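You operate a simulated robot arm through the tools that you are given. There is no shell and no other tool. Be economical: measure what you need, move in short steps, check, and stop when the job is done.

Carry out the task below with a simulated robot arm. There is one attempt and no reset: what you move stays moved.

TASK
Press the button seven two times.
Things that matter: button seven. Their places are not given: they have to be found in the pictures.

It is judged by the outcome, as a careful person would: the job done as asked, and still so three seconds after it is handed in. It fails if anything else is knocked over, pushed out of place, dropped, spilled or broken.

THE ROBOT
A 7-joint arm with a two-finger parallel gripper, fixed in place. Base frame: the origin is at the foot of the arm, x ahead of it, y to its left, z up. Lengths are in m, angles in rad, forces in N, time in s.
Its first joint turns from -1.152 to 1.152 rad. Payload 1.57 kg.
Tool frame: the origin (TCP) lies between the finger pads and is the grasp point; the fingertips stand 0.03 m ahead of it; z points along the fingers, y is the line along which they close. The gripper opens to 0.11 m. The fingers are 0.024 m wide and 0.012 m thick; the gripper's body (0.048 by 0.112 m) begins 0.078 m behind the TCP.
Orientation is that of the tool frame in the base frame, as [roll, pitch, yaw] about the fixed x, y, z axes, in that order (R = Rz(yaw) Ry(pitch) Rx(roll)). With the fingers straight down and closing along the base's y, the tool's x points along the base's -x, its y along +y and its z along -z.

THE INTERFACE
- The arm moves only by the tool send_rows. Its argument "plan" is one flat list of numbers, 7 for each row, row after row: the shift along the tool's x, y, z in m, then the turn, a rotation vector about the tool's x, y, z in rad, then the finger opening in m, from 0 to 0.11. In form: [dx, dy, dz, wx, wy, wz, fingers, dx, dy, dz, wx, wy, wz, fingers, ...]. A call has 1 to 20 rows; each row shifts and turns the commanded pose from where the row before left it, along the tool's axes as they then stand. A row lasts 0.2 s, in which the tool goes at most 0.05 m and 0.15 rad; a call with a longer step from one row to the next is refused whole, and so is a gripper value outside its range. A pose out of reach is approached as far as the arm can. The call stops where the force on the tool passes 40 N (or 10 N more than at its start, if that is more) or the arm is blocked; 0.2 s more then pass. The fingers move at their own pace (about 0.108 m/s each) and stop on an object; they squeeze with about 40 N. The grip force told is the motor's: it shows also when the fingers shut on nothing. Time passes only in rows, and 0.2 s behind the last, so rows that do not move let the fingers close. It gives the time, the measured TCP pose, the force on the tool (base axes), the opening and the grip force at its end, in the units of the frame above (readings bear some noise), and new pictures: "views" is both (left out), scene, wrist or none.
- Cameras (640 x 400 px; columns grow to the right, rows downward): "scene" is fixed at [0.1469, -0.3761, 1.4171]; the picture's right is [0.92, -0.40, 0.00], its down [-0.18, -0.41, -0.89] and it looks along [0.36, 0.82, -0.45] (base axes); focal length 359 px, centre (320, 200). "wrist" rides on the gripper at [-0.036, 0, -0.08] in the tool frame; the picture's right is [0.00, -1.00, 0.00], its down [0.97, 0.00, -0.24] and it looks along [0.24, 0.00, 0.97] (tool axes); focal length 218 px, centre (320, 200).
- point_at(camera, pixels): for up to 12 pixels [column, row] of the newest picture of that camera ("zoom" is the newest enlarged one), the place [x, y, z] in the base frame of the surface seen there, good to about 0.002 m. No time passes.
- inspect(camera, box): a new picture of the part [left, top, right, bottom] of that camera's present view, enlarged. No time passes.
- job_done(): hands the job in; it is judged then, once.

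Work in short steps. Measure before you move; look again where a grasp or a placing could have gone wrong, and mend it. You have 60 turns and 100 pictures in all, the two below and enlarged ones among them. Open the gripper and draw the arm clear of the work before you hand the job in, unless the task says otherwise; then end with one line.

The tools are called after "Call:" as name(argument=value, ...) on one line, values as JSON. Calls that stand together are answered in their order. send_rows: Moves the arm, as the interface text tells. Its arguments: {"type":"object","properties":{"plan":{"type":"array","items":{"type":"number"}},"views":{"type":"string","enum":["both","scene","wrist","none"]}},"required":["plan"]} The other tools are called the same way: point_at (camera, pixels) gives the place of the surface under pixels of a picture; inspect (camera, box) takes an enlarged picture of a part of a camera's view; job_done () hands the job in.

At the start:

```text
t: 0.0
position: [0.3306, 0.1884, 1.1228]
ee_rot: [3.141, 0.001, 3.141]
force: [0.4, -0.8, 0.6]
finger_gap: 0.1102
grasp_force: 0.0
```

scene: 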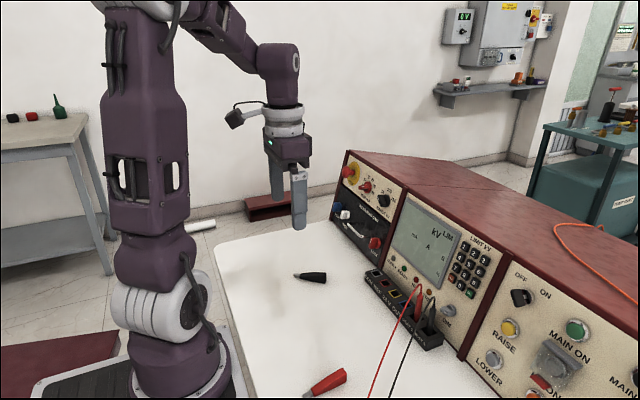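
wrist: 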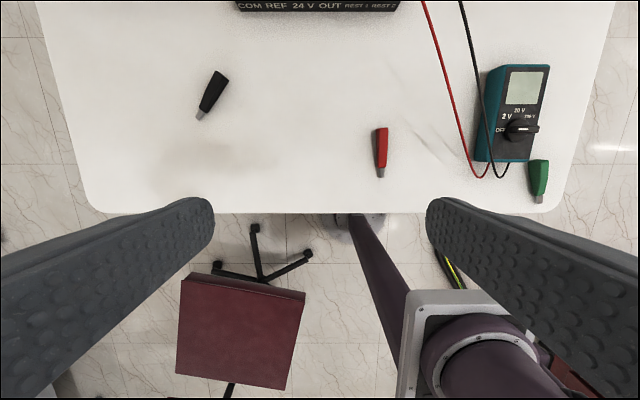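

The keypad is in the scene picture around (467,263). I enlarge it to read the labels.

Call:
inspect(camera="scene", box=[430, 225, 510, 305])

```text
5.00 times, centred on (470, 265) of scene
```

zoom: 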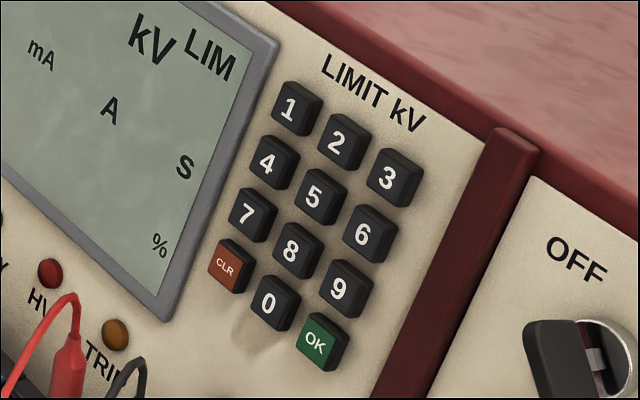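

Button 7 is at zoom (249,213). I measure it, its neighbours and the panel plane.

Call:
point_at(camera="zoom", pixels=[[249, 213], [293, 107], [337, 140], [391, 177], [315, 195], [291, 249], [339, 287], [225, 265], [270, 165], [440, 200], [225, 330], [330, 45]])

Call:
point_at(camera="scene", pixels=[[430, 310], [417, 300], [400, 200], [440, 345], [490, 240], [455, 350], [375, 275], [420, 345]])

```text
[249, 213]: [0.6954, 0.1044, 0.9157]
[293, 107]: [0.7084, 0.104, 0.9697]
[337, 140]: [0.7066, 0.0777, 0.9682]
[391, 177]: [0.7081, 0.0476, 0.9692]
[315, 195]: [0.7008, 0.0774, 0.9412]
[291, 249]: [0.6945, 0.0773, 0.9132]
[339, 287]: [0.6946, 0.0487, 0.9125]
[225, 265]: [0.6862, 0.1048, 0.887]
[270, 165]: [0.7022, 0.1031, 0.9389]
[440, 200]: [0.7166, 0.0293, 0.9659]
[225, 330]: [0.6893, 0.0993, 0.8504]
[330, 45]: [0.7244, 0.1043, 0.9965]
```

```text
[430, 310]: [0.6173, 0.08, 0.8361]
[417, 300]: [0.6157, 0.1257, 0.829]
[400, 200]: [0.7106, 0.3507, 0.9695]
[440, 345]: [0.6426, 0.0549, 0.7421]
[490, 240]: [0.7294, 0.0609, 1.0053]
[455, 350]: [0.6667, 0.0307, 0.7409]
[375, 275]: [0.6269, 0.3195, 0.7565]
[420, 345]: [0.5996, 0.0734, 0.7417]
```

Button 7's face is at (0.695, 0.104, 0.916). The panel leans back about 13.5°, so the press direction is about (0.972, 0, -0.234). I close the fingers, move forward while high, and pitch the tool to that direction.

Call:
send_rows(plan=[-0.034, -0.0168, 0, 0, 0, 0, 0, -0.034, -0.0168, 0, 0, 0, 0, 0, -0.034, -0.0168, 0, 0, 0, 0, 0, -0.034, -0.0168, 0, 0, 0, 0, 0, -0.034, -0.0168, 0, 0, 0, 0, 0, 0, 0, 0, 0, -0.1483, 0, 0, 0, 0, 0, 0, -0.1483, 0, 0, 0, 0, 0, 0, -0.1483, 0, 0, 0, 0, 0, 0, -0.1483, 0, 0, 0, 0, 0, 0, -0.1483, 0, 0, 0, 0, 0, 0, -0.1483, 0, 0, 0, 0, 0, 0, -0.1483, 0, 0, 0, 0, 0, 0, -0.1483, 0, 0, 0, 0, 0, 0, -0.1483, 0, 0, 0, 0, 0, 0, 0, 0, 0, 0])

```text
refused: plan must hold 7 numbers for each row
```

I miscounted the row values; resending with the same content.

Call:
send_rows(plan=[-0.034, -0.0168, 0, 0, 0, 0, 0, -0.034, -0.0168, 0, 0, 0, 0, 0, -0.034, -0.0168, 0, 0, 0, 0, 0, -0.034, -0.0168, 0, 0, 0, 0, 0, -0.034, -0.0168, 0, 0, 0, 0, 0, 0, 0, 0, 0, -0.1483, 0, 0, 0, 0, 0, 0, -0.1483, 0, 0, 0, 0, 0, 0, -0.1483, 0, 0, 0, 0, 0, 0, -0.1483, 0, 0, 0, 0, 0, 0, -0.1483, 0, 0, 0, 0, 0, 0, -0.1483, 0, 0, 0, 0, 0, 0, -0.1483, 0, 0, 0, 0, 0, 0, -0.1483, 0, 0, 0, 0, 0, 0, -0.1483, 0, 0, 0, 0, 0, 0, 0, 0, 0])

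```text
t: 3.2
position: [0.545, 0.1153, 1.1476]
ee_rot: [-3.086, 1.289, -3.103]
force: [0.0, 0.3, -1.0]
finger_gap: 0.0
grasp_force: 21.2
out of reach, approached as far as the arm can: row 10, 11, 13, 14
```

scene: 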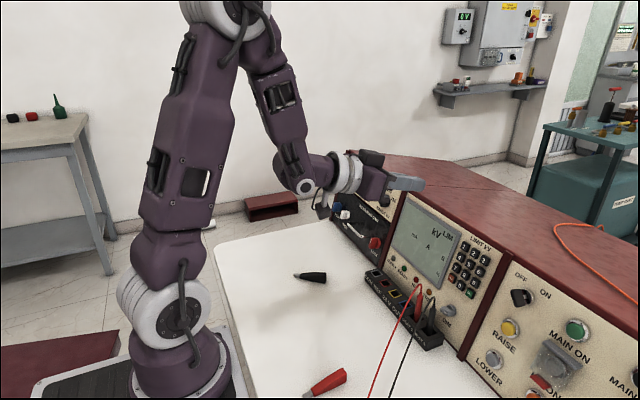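
wrist: 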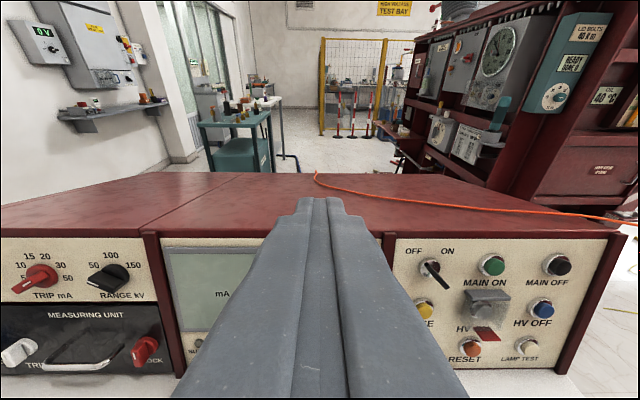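

The arm stopped slightly short of the commanded pose (joint limits near that height). The target is lower and farther, so I move to a pre-press point about 8 cm off the panel.

Call:
send_rows(plan=[0.026, 0, 0.021, 0, 0, 0, 0, 0.026, 0, 0.021, 0, 0, 0, 0, 0.026, 0, 0.021, 0, 0, 0, 0, 0.026, 0, 0.021, 0, 0, 0, 0, 0.026, 0, 0.021, 0, 0, 0, 0, 0.026, 0, 0.021, 0, 0, 0, 0, 0, 0, 0, 0, 0, 0, 0])

```text
t: 4.8
position: [0.6221, 0.1181, 0.9632]
ee_rot: [-3.078, 1.288, -3.102]
force: [0.8, 0.0, 0.2]
finger_gap: 0.0
grasp_force: 21.4
out of reach, approached as far as the arm can: row 6
```

scene: 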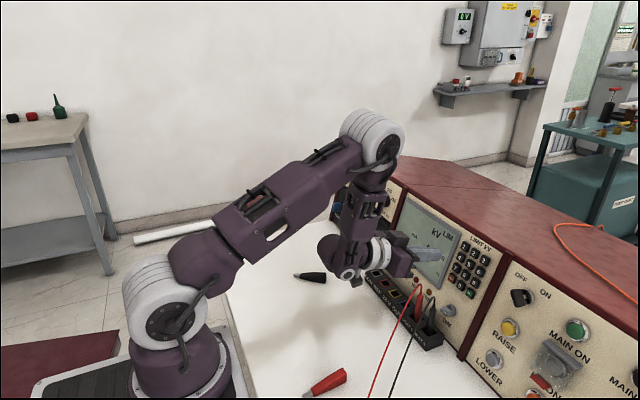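
wrist: 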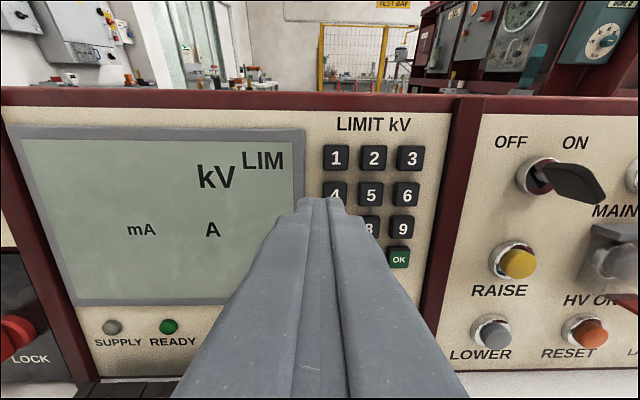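

The tip is now at about (0.651, 0.117, 0.955) with a small tilt error. I shift to about 3 cm in front of button 7 and correct the tilt.

Call:
send_rows(plan=[0.0133, -0.0056, 0.0121, -0.0125, -0.023, 0, 0, 0.0132, -0.0057, 0.0121, -0.0125, -0.023, 0, 0, 0, 0, 0, 0, 0, 0, 0])

```text
t: 5.6
position: [0.6346, 0.141, 0.9393]
ee_rot: [-3.083, 1.334, -3.088]
force: [0.9, -0.1, -0.1]
finger_gap: 0.0
grasp_force: 21.4
out of reach, approached as far as the arm can: row 1, 2
```

scene: 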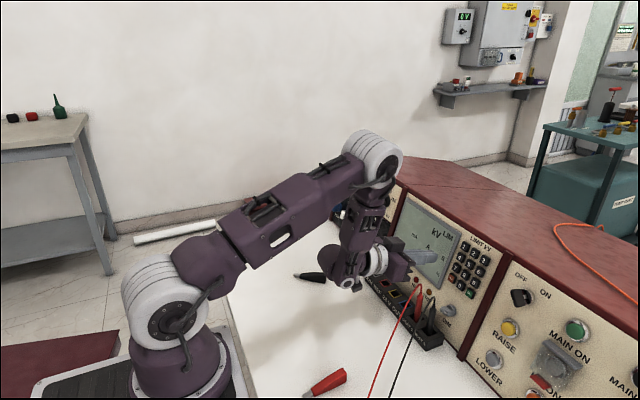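
wrist: 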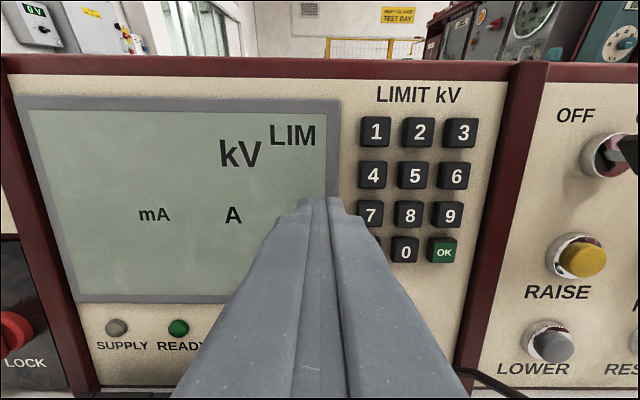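

The wrist is at its limit when nearly horizontal: orientation is right, but y drifted to 0.141. I tilt the tool further down (about 40° below horizontal), which relieves the wrist, and shift back toward y = 0.104; the tip's upper edge can then press the key.

Call:
send_rows(plan=[0, 0, -0.005, 0, 0.1156, 0, 0, 0, 0, -0.005, 0, 0.1156, 0, 0, 0, 0, 0, 0, 0.1156, 0, 0, 0, 0, 0, 0, 0.1156, 0, 0, 0, -0.018, 0, 0, 0, 0, 0, 0, -0.018, 0, 0, 0, 0, 0, 0, 0, 0, 0, 0, 0, 0])

```text
t: 7.2
position: [0.6251, 0.1038, 0.9415]
ee_rot: [-3.128, 0.874, -3.121]
force: [-0.5, -0.8, 0.3]
finger_gap: 0.0
grasp_force: 21.1
```

scene: 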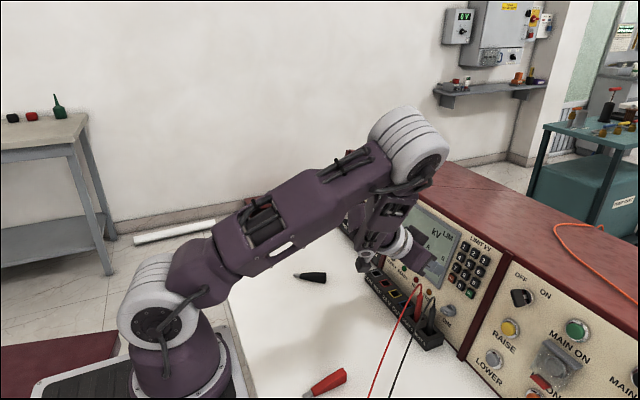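
wrist: 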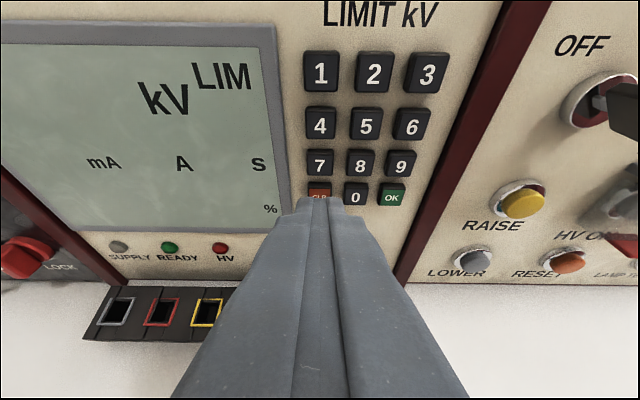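

Reached cleanly. Button 7 is visible in the wrist view at (319,162); I measure it and neighbours from here.

Call:
point_at(camera="wrist", pixels=[[319, 162], [319, 152], [319, 172], [309, 162], [330, 162], [321, 126], [359, 163], [321, 72], [319, 193], [340, 178], [312, 203], [330, 203]])

Call:
inspect(camera="wrist", box=[270, 120, 370, 220])

```text
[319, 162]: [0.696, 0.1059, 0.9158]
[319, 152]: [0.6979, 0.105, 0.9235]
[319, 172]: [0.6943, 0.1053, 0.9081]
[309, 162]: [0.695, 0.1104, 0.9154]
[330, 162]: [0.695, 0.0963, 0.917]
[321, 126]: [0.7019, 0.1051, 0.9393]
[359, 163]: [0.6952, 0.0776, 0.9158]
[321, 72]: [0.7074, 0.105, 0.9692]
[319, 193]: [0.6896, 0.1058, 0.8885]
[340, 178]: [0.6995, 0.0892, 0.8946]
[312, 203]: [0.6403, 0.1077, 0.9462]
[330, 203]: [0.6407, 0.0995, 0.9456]
```

```text
4.00 times, centred on (320, 170) of wrist
```

zoom: 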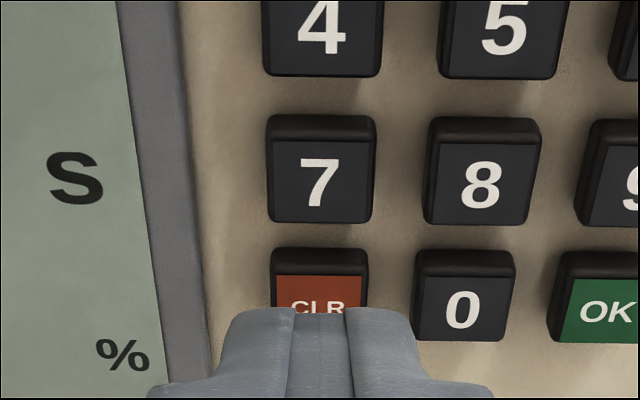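

Key 7's centre is (0.695, 0.1045, 0.915), about 19 mm wide. I advance until the tip's leading edge is about 1 cm in front of it.

Call:
send_rows(plan=[-0.0056, 0.0003, 0.0149, 0, 0, 0, 0, -0.0055, 0.0002, 0.0148, 0, 0, 0, 0, 0, 0, 0, 0, 0, 0, 0])

Call:
inspect(camera="wrist", box=[270, 120, 370, 220])

Call:
inspect(camera="scene", box=[410, 230, 490, 300])

```text
t: 8.0
position: [0.6534, 0.1046, 0.9316]
ee_rot: [-3.127, 0.874, -3.122]
force: [-0.1, -0.2, -0.8]
finger_gap: 0.0
grasp_force: 21.3
```

scene: 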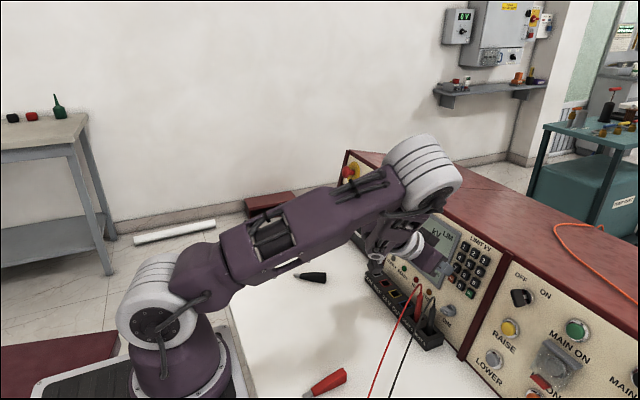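
wrist: 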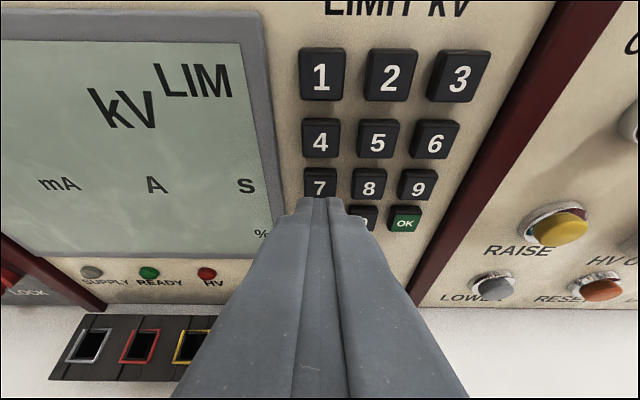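

```text
4.00 times, centred on (320, 170) of wrist
```

zoom: 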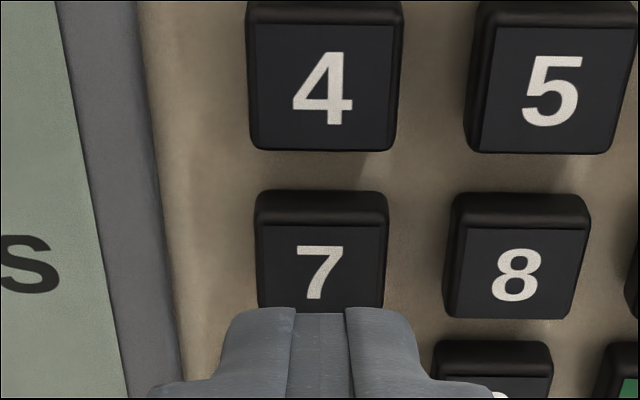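

```text
5.71 times, centred on (450, 265) of scene
```

zoom: 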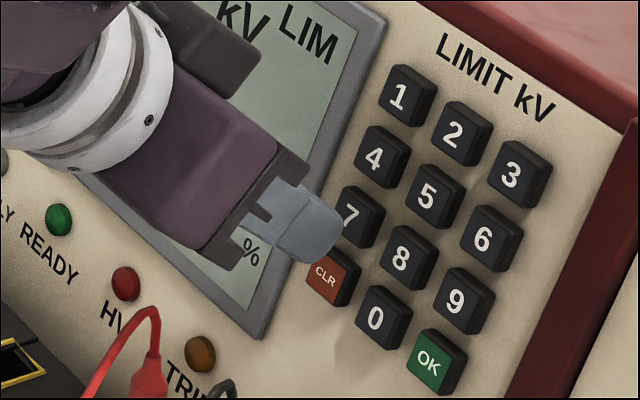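

The tip looks rounded. I measure its visible edge to know where contact will fall.

Call:
point_at(camera="zoom", pixels=[[336, 222], [340, 235], [334, 250], [325, 260], [310, 258], [290, 250], [330, 205], [300, 188]])

```text
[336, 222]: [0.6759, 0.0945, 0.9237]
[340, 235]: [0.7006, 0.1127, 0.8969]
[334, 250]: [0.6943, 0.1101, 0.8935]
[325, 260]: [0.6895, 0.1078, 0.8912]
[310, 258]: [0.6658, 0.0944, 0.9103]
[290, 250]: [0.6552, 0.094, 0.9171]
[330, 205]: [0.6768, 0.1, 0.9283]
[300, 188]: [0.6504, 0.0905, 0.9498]
```

Leading edge is at about (0.678, 0.923), centred on the key's line. I press along the panel normal in small steps, first 12 mm.

Call:
send_rows(plan=[-0.00178, 0, 0.00358, 0, 0, 0, 0, -0.00178, 0, 0.00358, 0, 0, 0, 0, -0.00178, 0, 0.00358, 0, 0, 0, 0], views="none")

Call:
inspect(camera="scene", box=[410, 230, 490, 300])

Call:
inspect(camera="wrist", box=[270, 120, 370, 220])

```text
t: 8.8
position: [0.6657, 0.1051, 0.9276]
ee_rot: [-3.127, 0.874, -3.12]
force: [-0.6, 0.3, 0.0]
finger_gap: 0.0001
grasp_force: 21.7
```

```text
5.71 times, centred on (450, 265) of scene
```

zoom: 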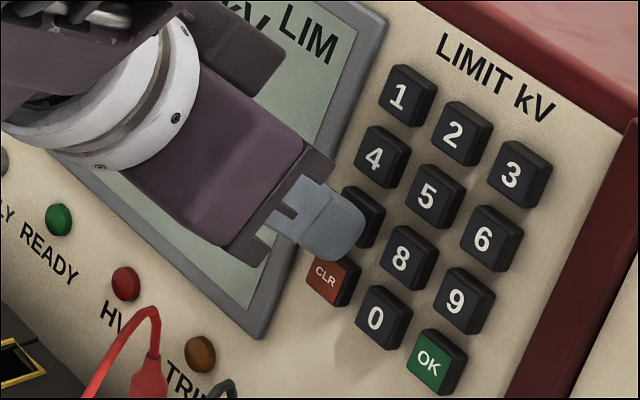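

```text
4.00 times, centred on (320, 170) of wrist
```

zoom: 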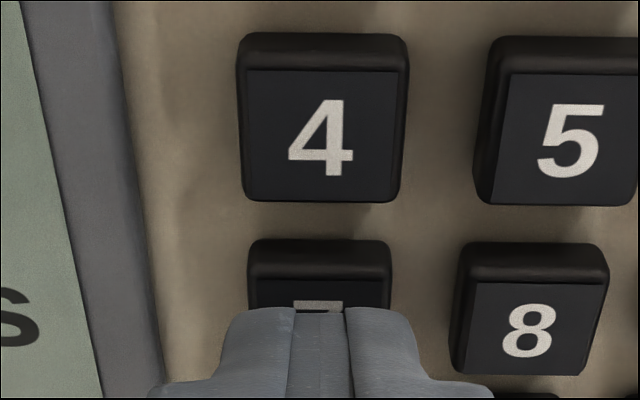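

No contact yet, and the alignment holds. I advance another 6 mm in small steps.

Call:
send_rows(plan=[-0.00067, 0, 0.00134, 0, 0, 0, 0, -0.00067, 0, 0.00134, 0, 0, 0, 0, -0.00067, 0, 0.00134, 0, 0, 0, 0, -0.00067, 0, 0.00134, 0, 0, 0, 0], views="none")

Call:
inspect(camera="wrist", box=[270, 120, 370, 220])

Call:
inspect(camera="scene", box=[410, 230, 490, 300])

```text
t: 9.8
position: [0.672, 0.1034, 0.9276]
ee_rot: [-3.125, 0.872, -3.121]
force: [-9.9, -1.6, 0.2]
finger_gap: 0.0
grasp_force: 21.2
```

```text
4.00 times, centred on (320, 170) of wrist
```

zoom: 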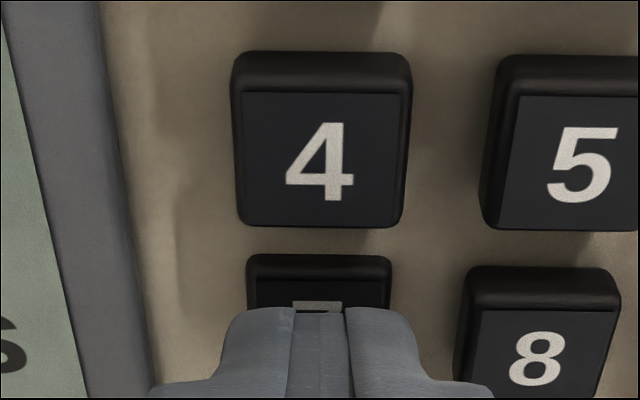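

```text
5.71 times, centred on (450, 265) of scene
```

zoom: 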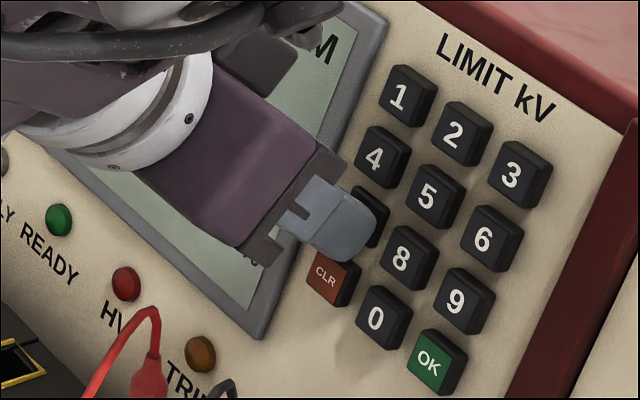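

Contact: −10 N, and key 7 is going in. I push a further 2 mm to bottom it and read the force.

Call:
send_rows(plan=[-0.00044, 0, 0.0009, 0, 0, 0, 0, -0.00044, 0, 0.0009, 0, 0, 0, 0], views="none")

Call:
inspect(camera="wrist", box=[270, 120, 370, 220])

Call:
inspect(camera="scene", box=[410, 230, 490, 300])

```text
t: 10.4
position: [0.6744, 0.1048, 0.9261]
ee_rot: [-3.129, 0.87, -3.119]
force: [-15.8, -7.2, 0.7]
finger_gap: 0.0002
grasp_force: 20.7
```

```text
4.00 times, centred on (320, 170) of wrist
```

zoom: 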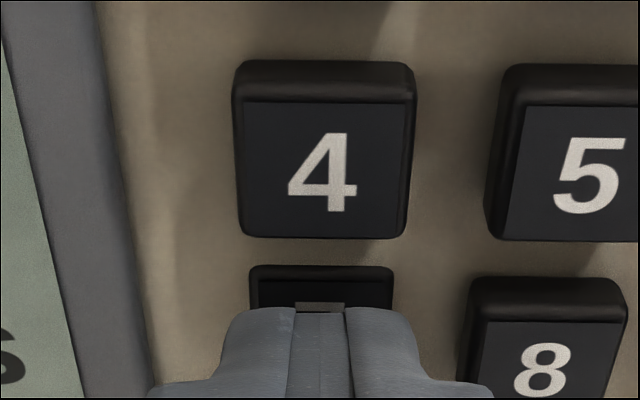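

```text
5.71 times, centred on (450, 265) of scene
```

zoom: 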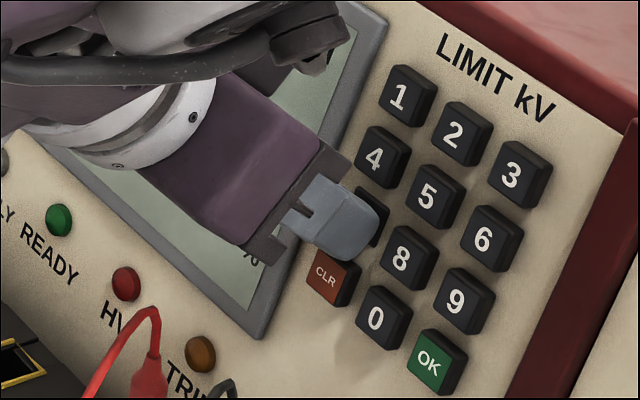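

Key 7 is clearly sunk. One more small push to check it has bottomed out.

Call:
send_rows(plan=[-0.00067, 0, 0.00134, 0, 0, 0, 0], views="none")

Call:
inspect(camera="wrist", box=[270, 120, 370, 220])

```text
t: 10.8
position: [0.6753, 0.1049, 0.926]
ee_rot: [-3.128, 0.87, -3.122]
force: [-21.0, -7.2, -0.9]
finger_gap: 0.0
grasp_force: 21.3
```

```text
4.00 times, centred on (320, 170) of wrist
```

zoom: 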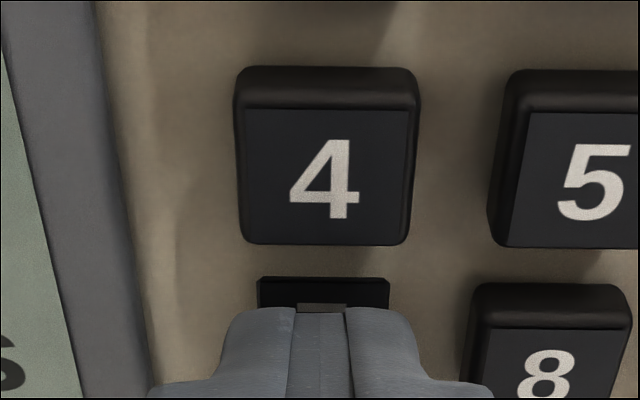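

The key's bevel has almost vanished into the panel: fully pressed. I release by backing off 15 mm and check it returns.

Call:
send_rows(plan=[0.00222, 0, -0.00448, 0, 0, 0, 0, 0.00222, 0, -0.00448, 0, 0, 0, 0, 0.00222, 0, -0.00448, 0, 0, 0, 0, 0, 0, 0, 0, 0, 0, 0], views="none")

Call:
inspect(camera="wrist", box=[270, 120, 370, 220])

Call:
inspect(camera="scene", box=[380, 180, 510, 300])

```text
t: 11.8
position: [0.6621, 0.1056, 0.9314]
ee_rot: [-3.128, 0.875, -3.12]
force: [0.7, 0.0, -0.2]
finger_gap: 0.0
grasp_force: 21.5
```

```text
4.00 times, centred on (320, 170) of wrist
```

zoom: 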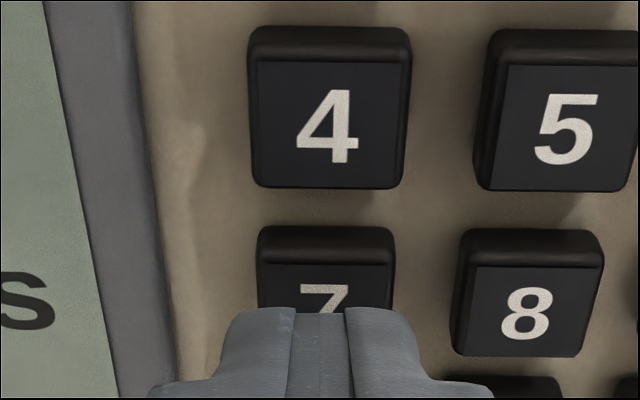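

```text
3.33 times, centred on (445, 240) of scene
```

zoom: 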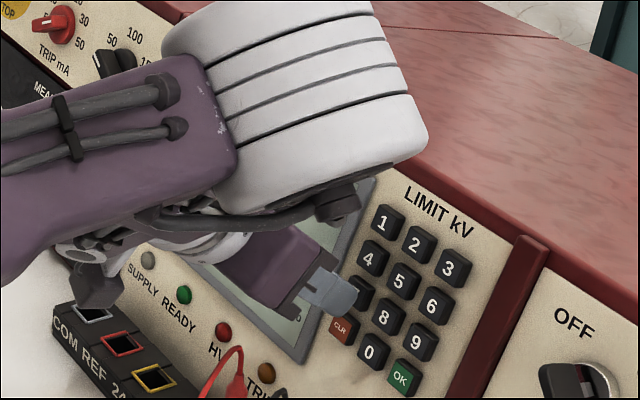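

The key sprang back. Second press: along the normal again to the same depth in small steps.

Call:
send_rows(plan=[-0.0011, -0.0002, 0.0034, 0, 0, 0, 0, -0.0011, -0.0002, 0.0034, 0, 0, 0, 0, -0.0011, -0.0002, 0.0034, 0, 0, 0, 0, -0.0006, 0, 0.0017, 0, 0, 0, 0, -0.0006, 0, 0.0017, 0, 0, 0, 0], views="none")

Call:
inspect(camera="wrist", box=[270, 120, 370, 220])

```text
t: 13.0
position: [0.674, 0.1049, 0.9257]
ee_rot: [-3.127, 0.875, -3.122]
force: [-14.9, 1.0, 11.7]
finger_gap: 0.0
grasp_force: 20.9
```

```text
4.00 times, centred on (320, 170) of wrist
```

zoom: 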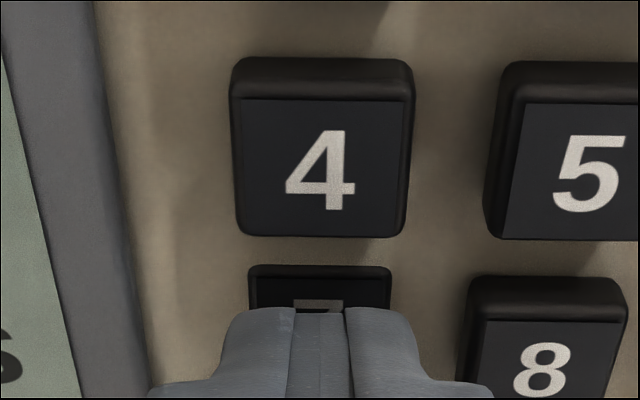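

Partly pressed, not yet as deep as the first time. I push 2.5 mm more.

Call:
send_rows(plan=[-0.0006, 0, 0.0011, 0, 0, 0, 0, -0.0006, 0, 0.0011, 0, 0, 0, 0], views="none")

Call:
inspect(camera="wrist", box=[270, 120, 370, 220])

```text
t: 13.6
position: [0.6754, 0.1048, 0.925]
ee_rot: [-3.129, 0.872, -3.122]
force: [-20.4, 1.5, 14.4]
finger_gap: 0.0
grasp_force: 21.6
```

```text
4.00 times, centred on (320, 170) of wrist
```

zoom: 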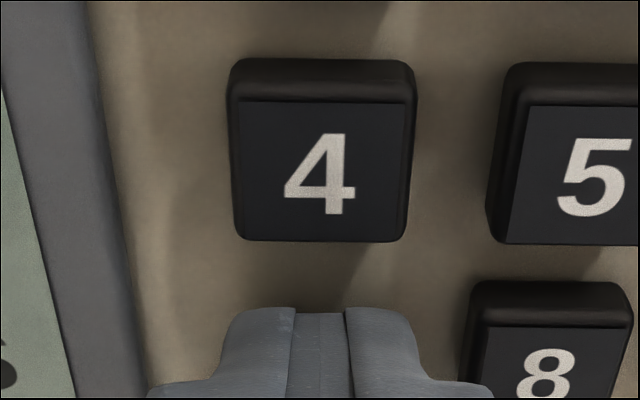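

Key 7 is now completely sunk. I release it and back well away to look at the key and display.

Call:
send_rows(plan=[0.0022, 0, -0.0045, 0, 0, 0, 0, 0.0022, 0, -0.0045, 0, 0, 0, 0, 0.0022, 0, -0.0045, 0, 0, 0, 0, 0, 0, -0.02, 0, 0, 0, 0, 0, 0, -0.02, 0, 0, 0, 0, 0, 0, 0, 0, 0, 0, 0], views="both")

Call:
inspect(camera="wrist", box=[220, 60, 420, 220])

```text
t: 15.0
position: [0.6315, 0.1037, 0.9544]
ee_rot: [-3.128, 0.871, -3.12]
force: [0.1, -0.6, -0.4]
finger_gap: 0.0001
grasp_force: 20.6
```

scene: 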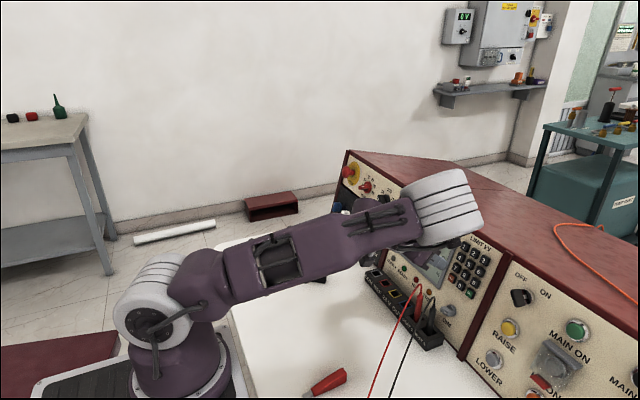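
wrist: 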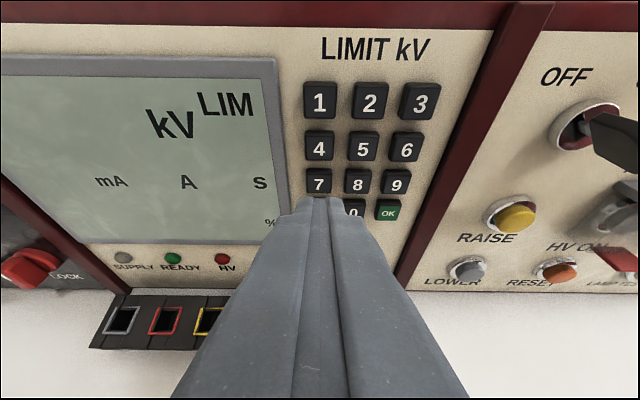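

```text
2.50 times, centred on (320, 140) of wrist
```

zoom: 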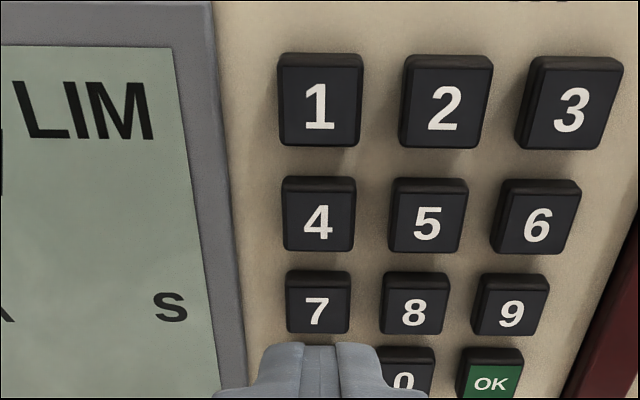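

Key 7 has sprung back level with its neighbours after two full presses, and nothing else has moved. I draw the arm clear and open the gripper.

Call:
send_rows(plan=[0, 0, -0.03, 0, 0, 0, 0, 0, 0, -0.03, 0, 0, 0, 0, 0, 0, -0.03, 0, 0, 0, 0, -0.02, 0, -0.03, 0, 0, 0, 0, 0, 0, 0, 0, 0, 0, 0.11, 0, 0, 0, 0, 0, 0, 0.11, 0, 0, 0, 0, 0, 0, 0.11, 0, 0, 0, 0, 0, 0, 0.11])

```text
t: 16.8
position: [0.5519, 0.1052, 1.0461]
ee_rot: [-3.129, 0.873, -3.121]
force: [0.4, -1.4, -0.2]
finger_gap: 0.1101
grasp_force: 0.1
```

scene: 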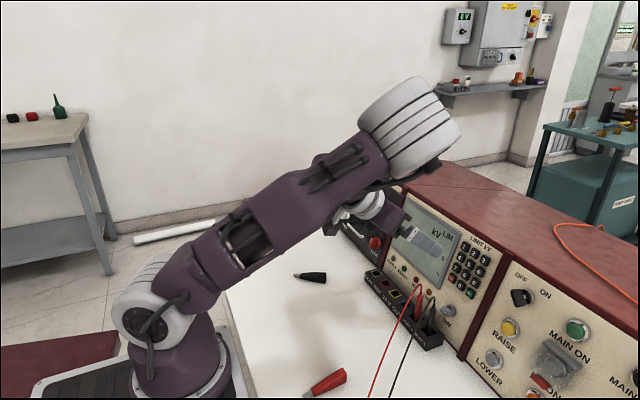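
wrist: 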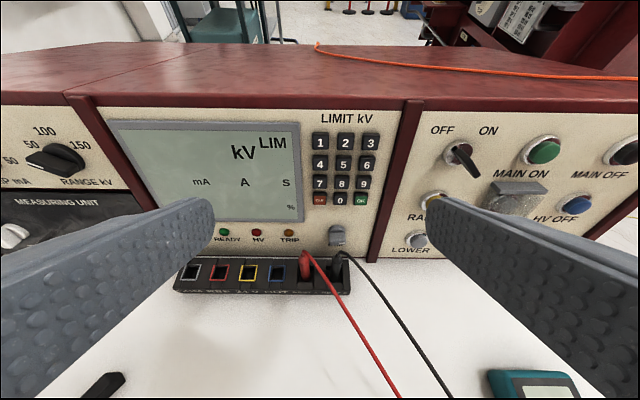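

The arm is clear, the gripper is open and the scene is undisturbed, so I hand in.

Call:
job_done()

```text
The job is handed in.
```

I pressed button seven twice and released it each time, and nothing else was moved; the display stayed blank throughout, so the presses are confirmed only by the key sinking and springing back.
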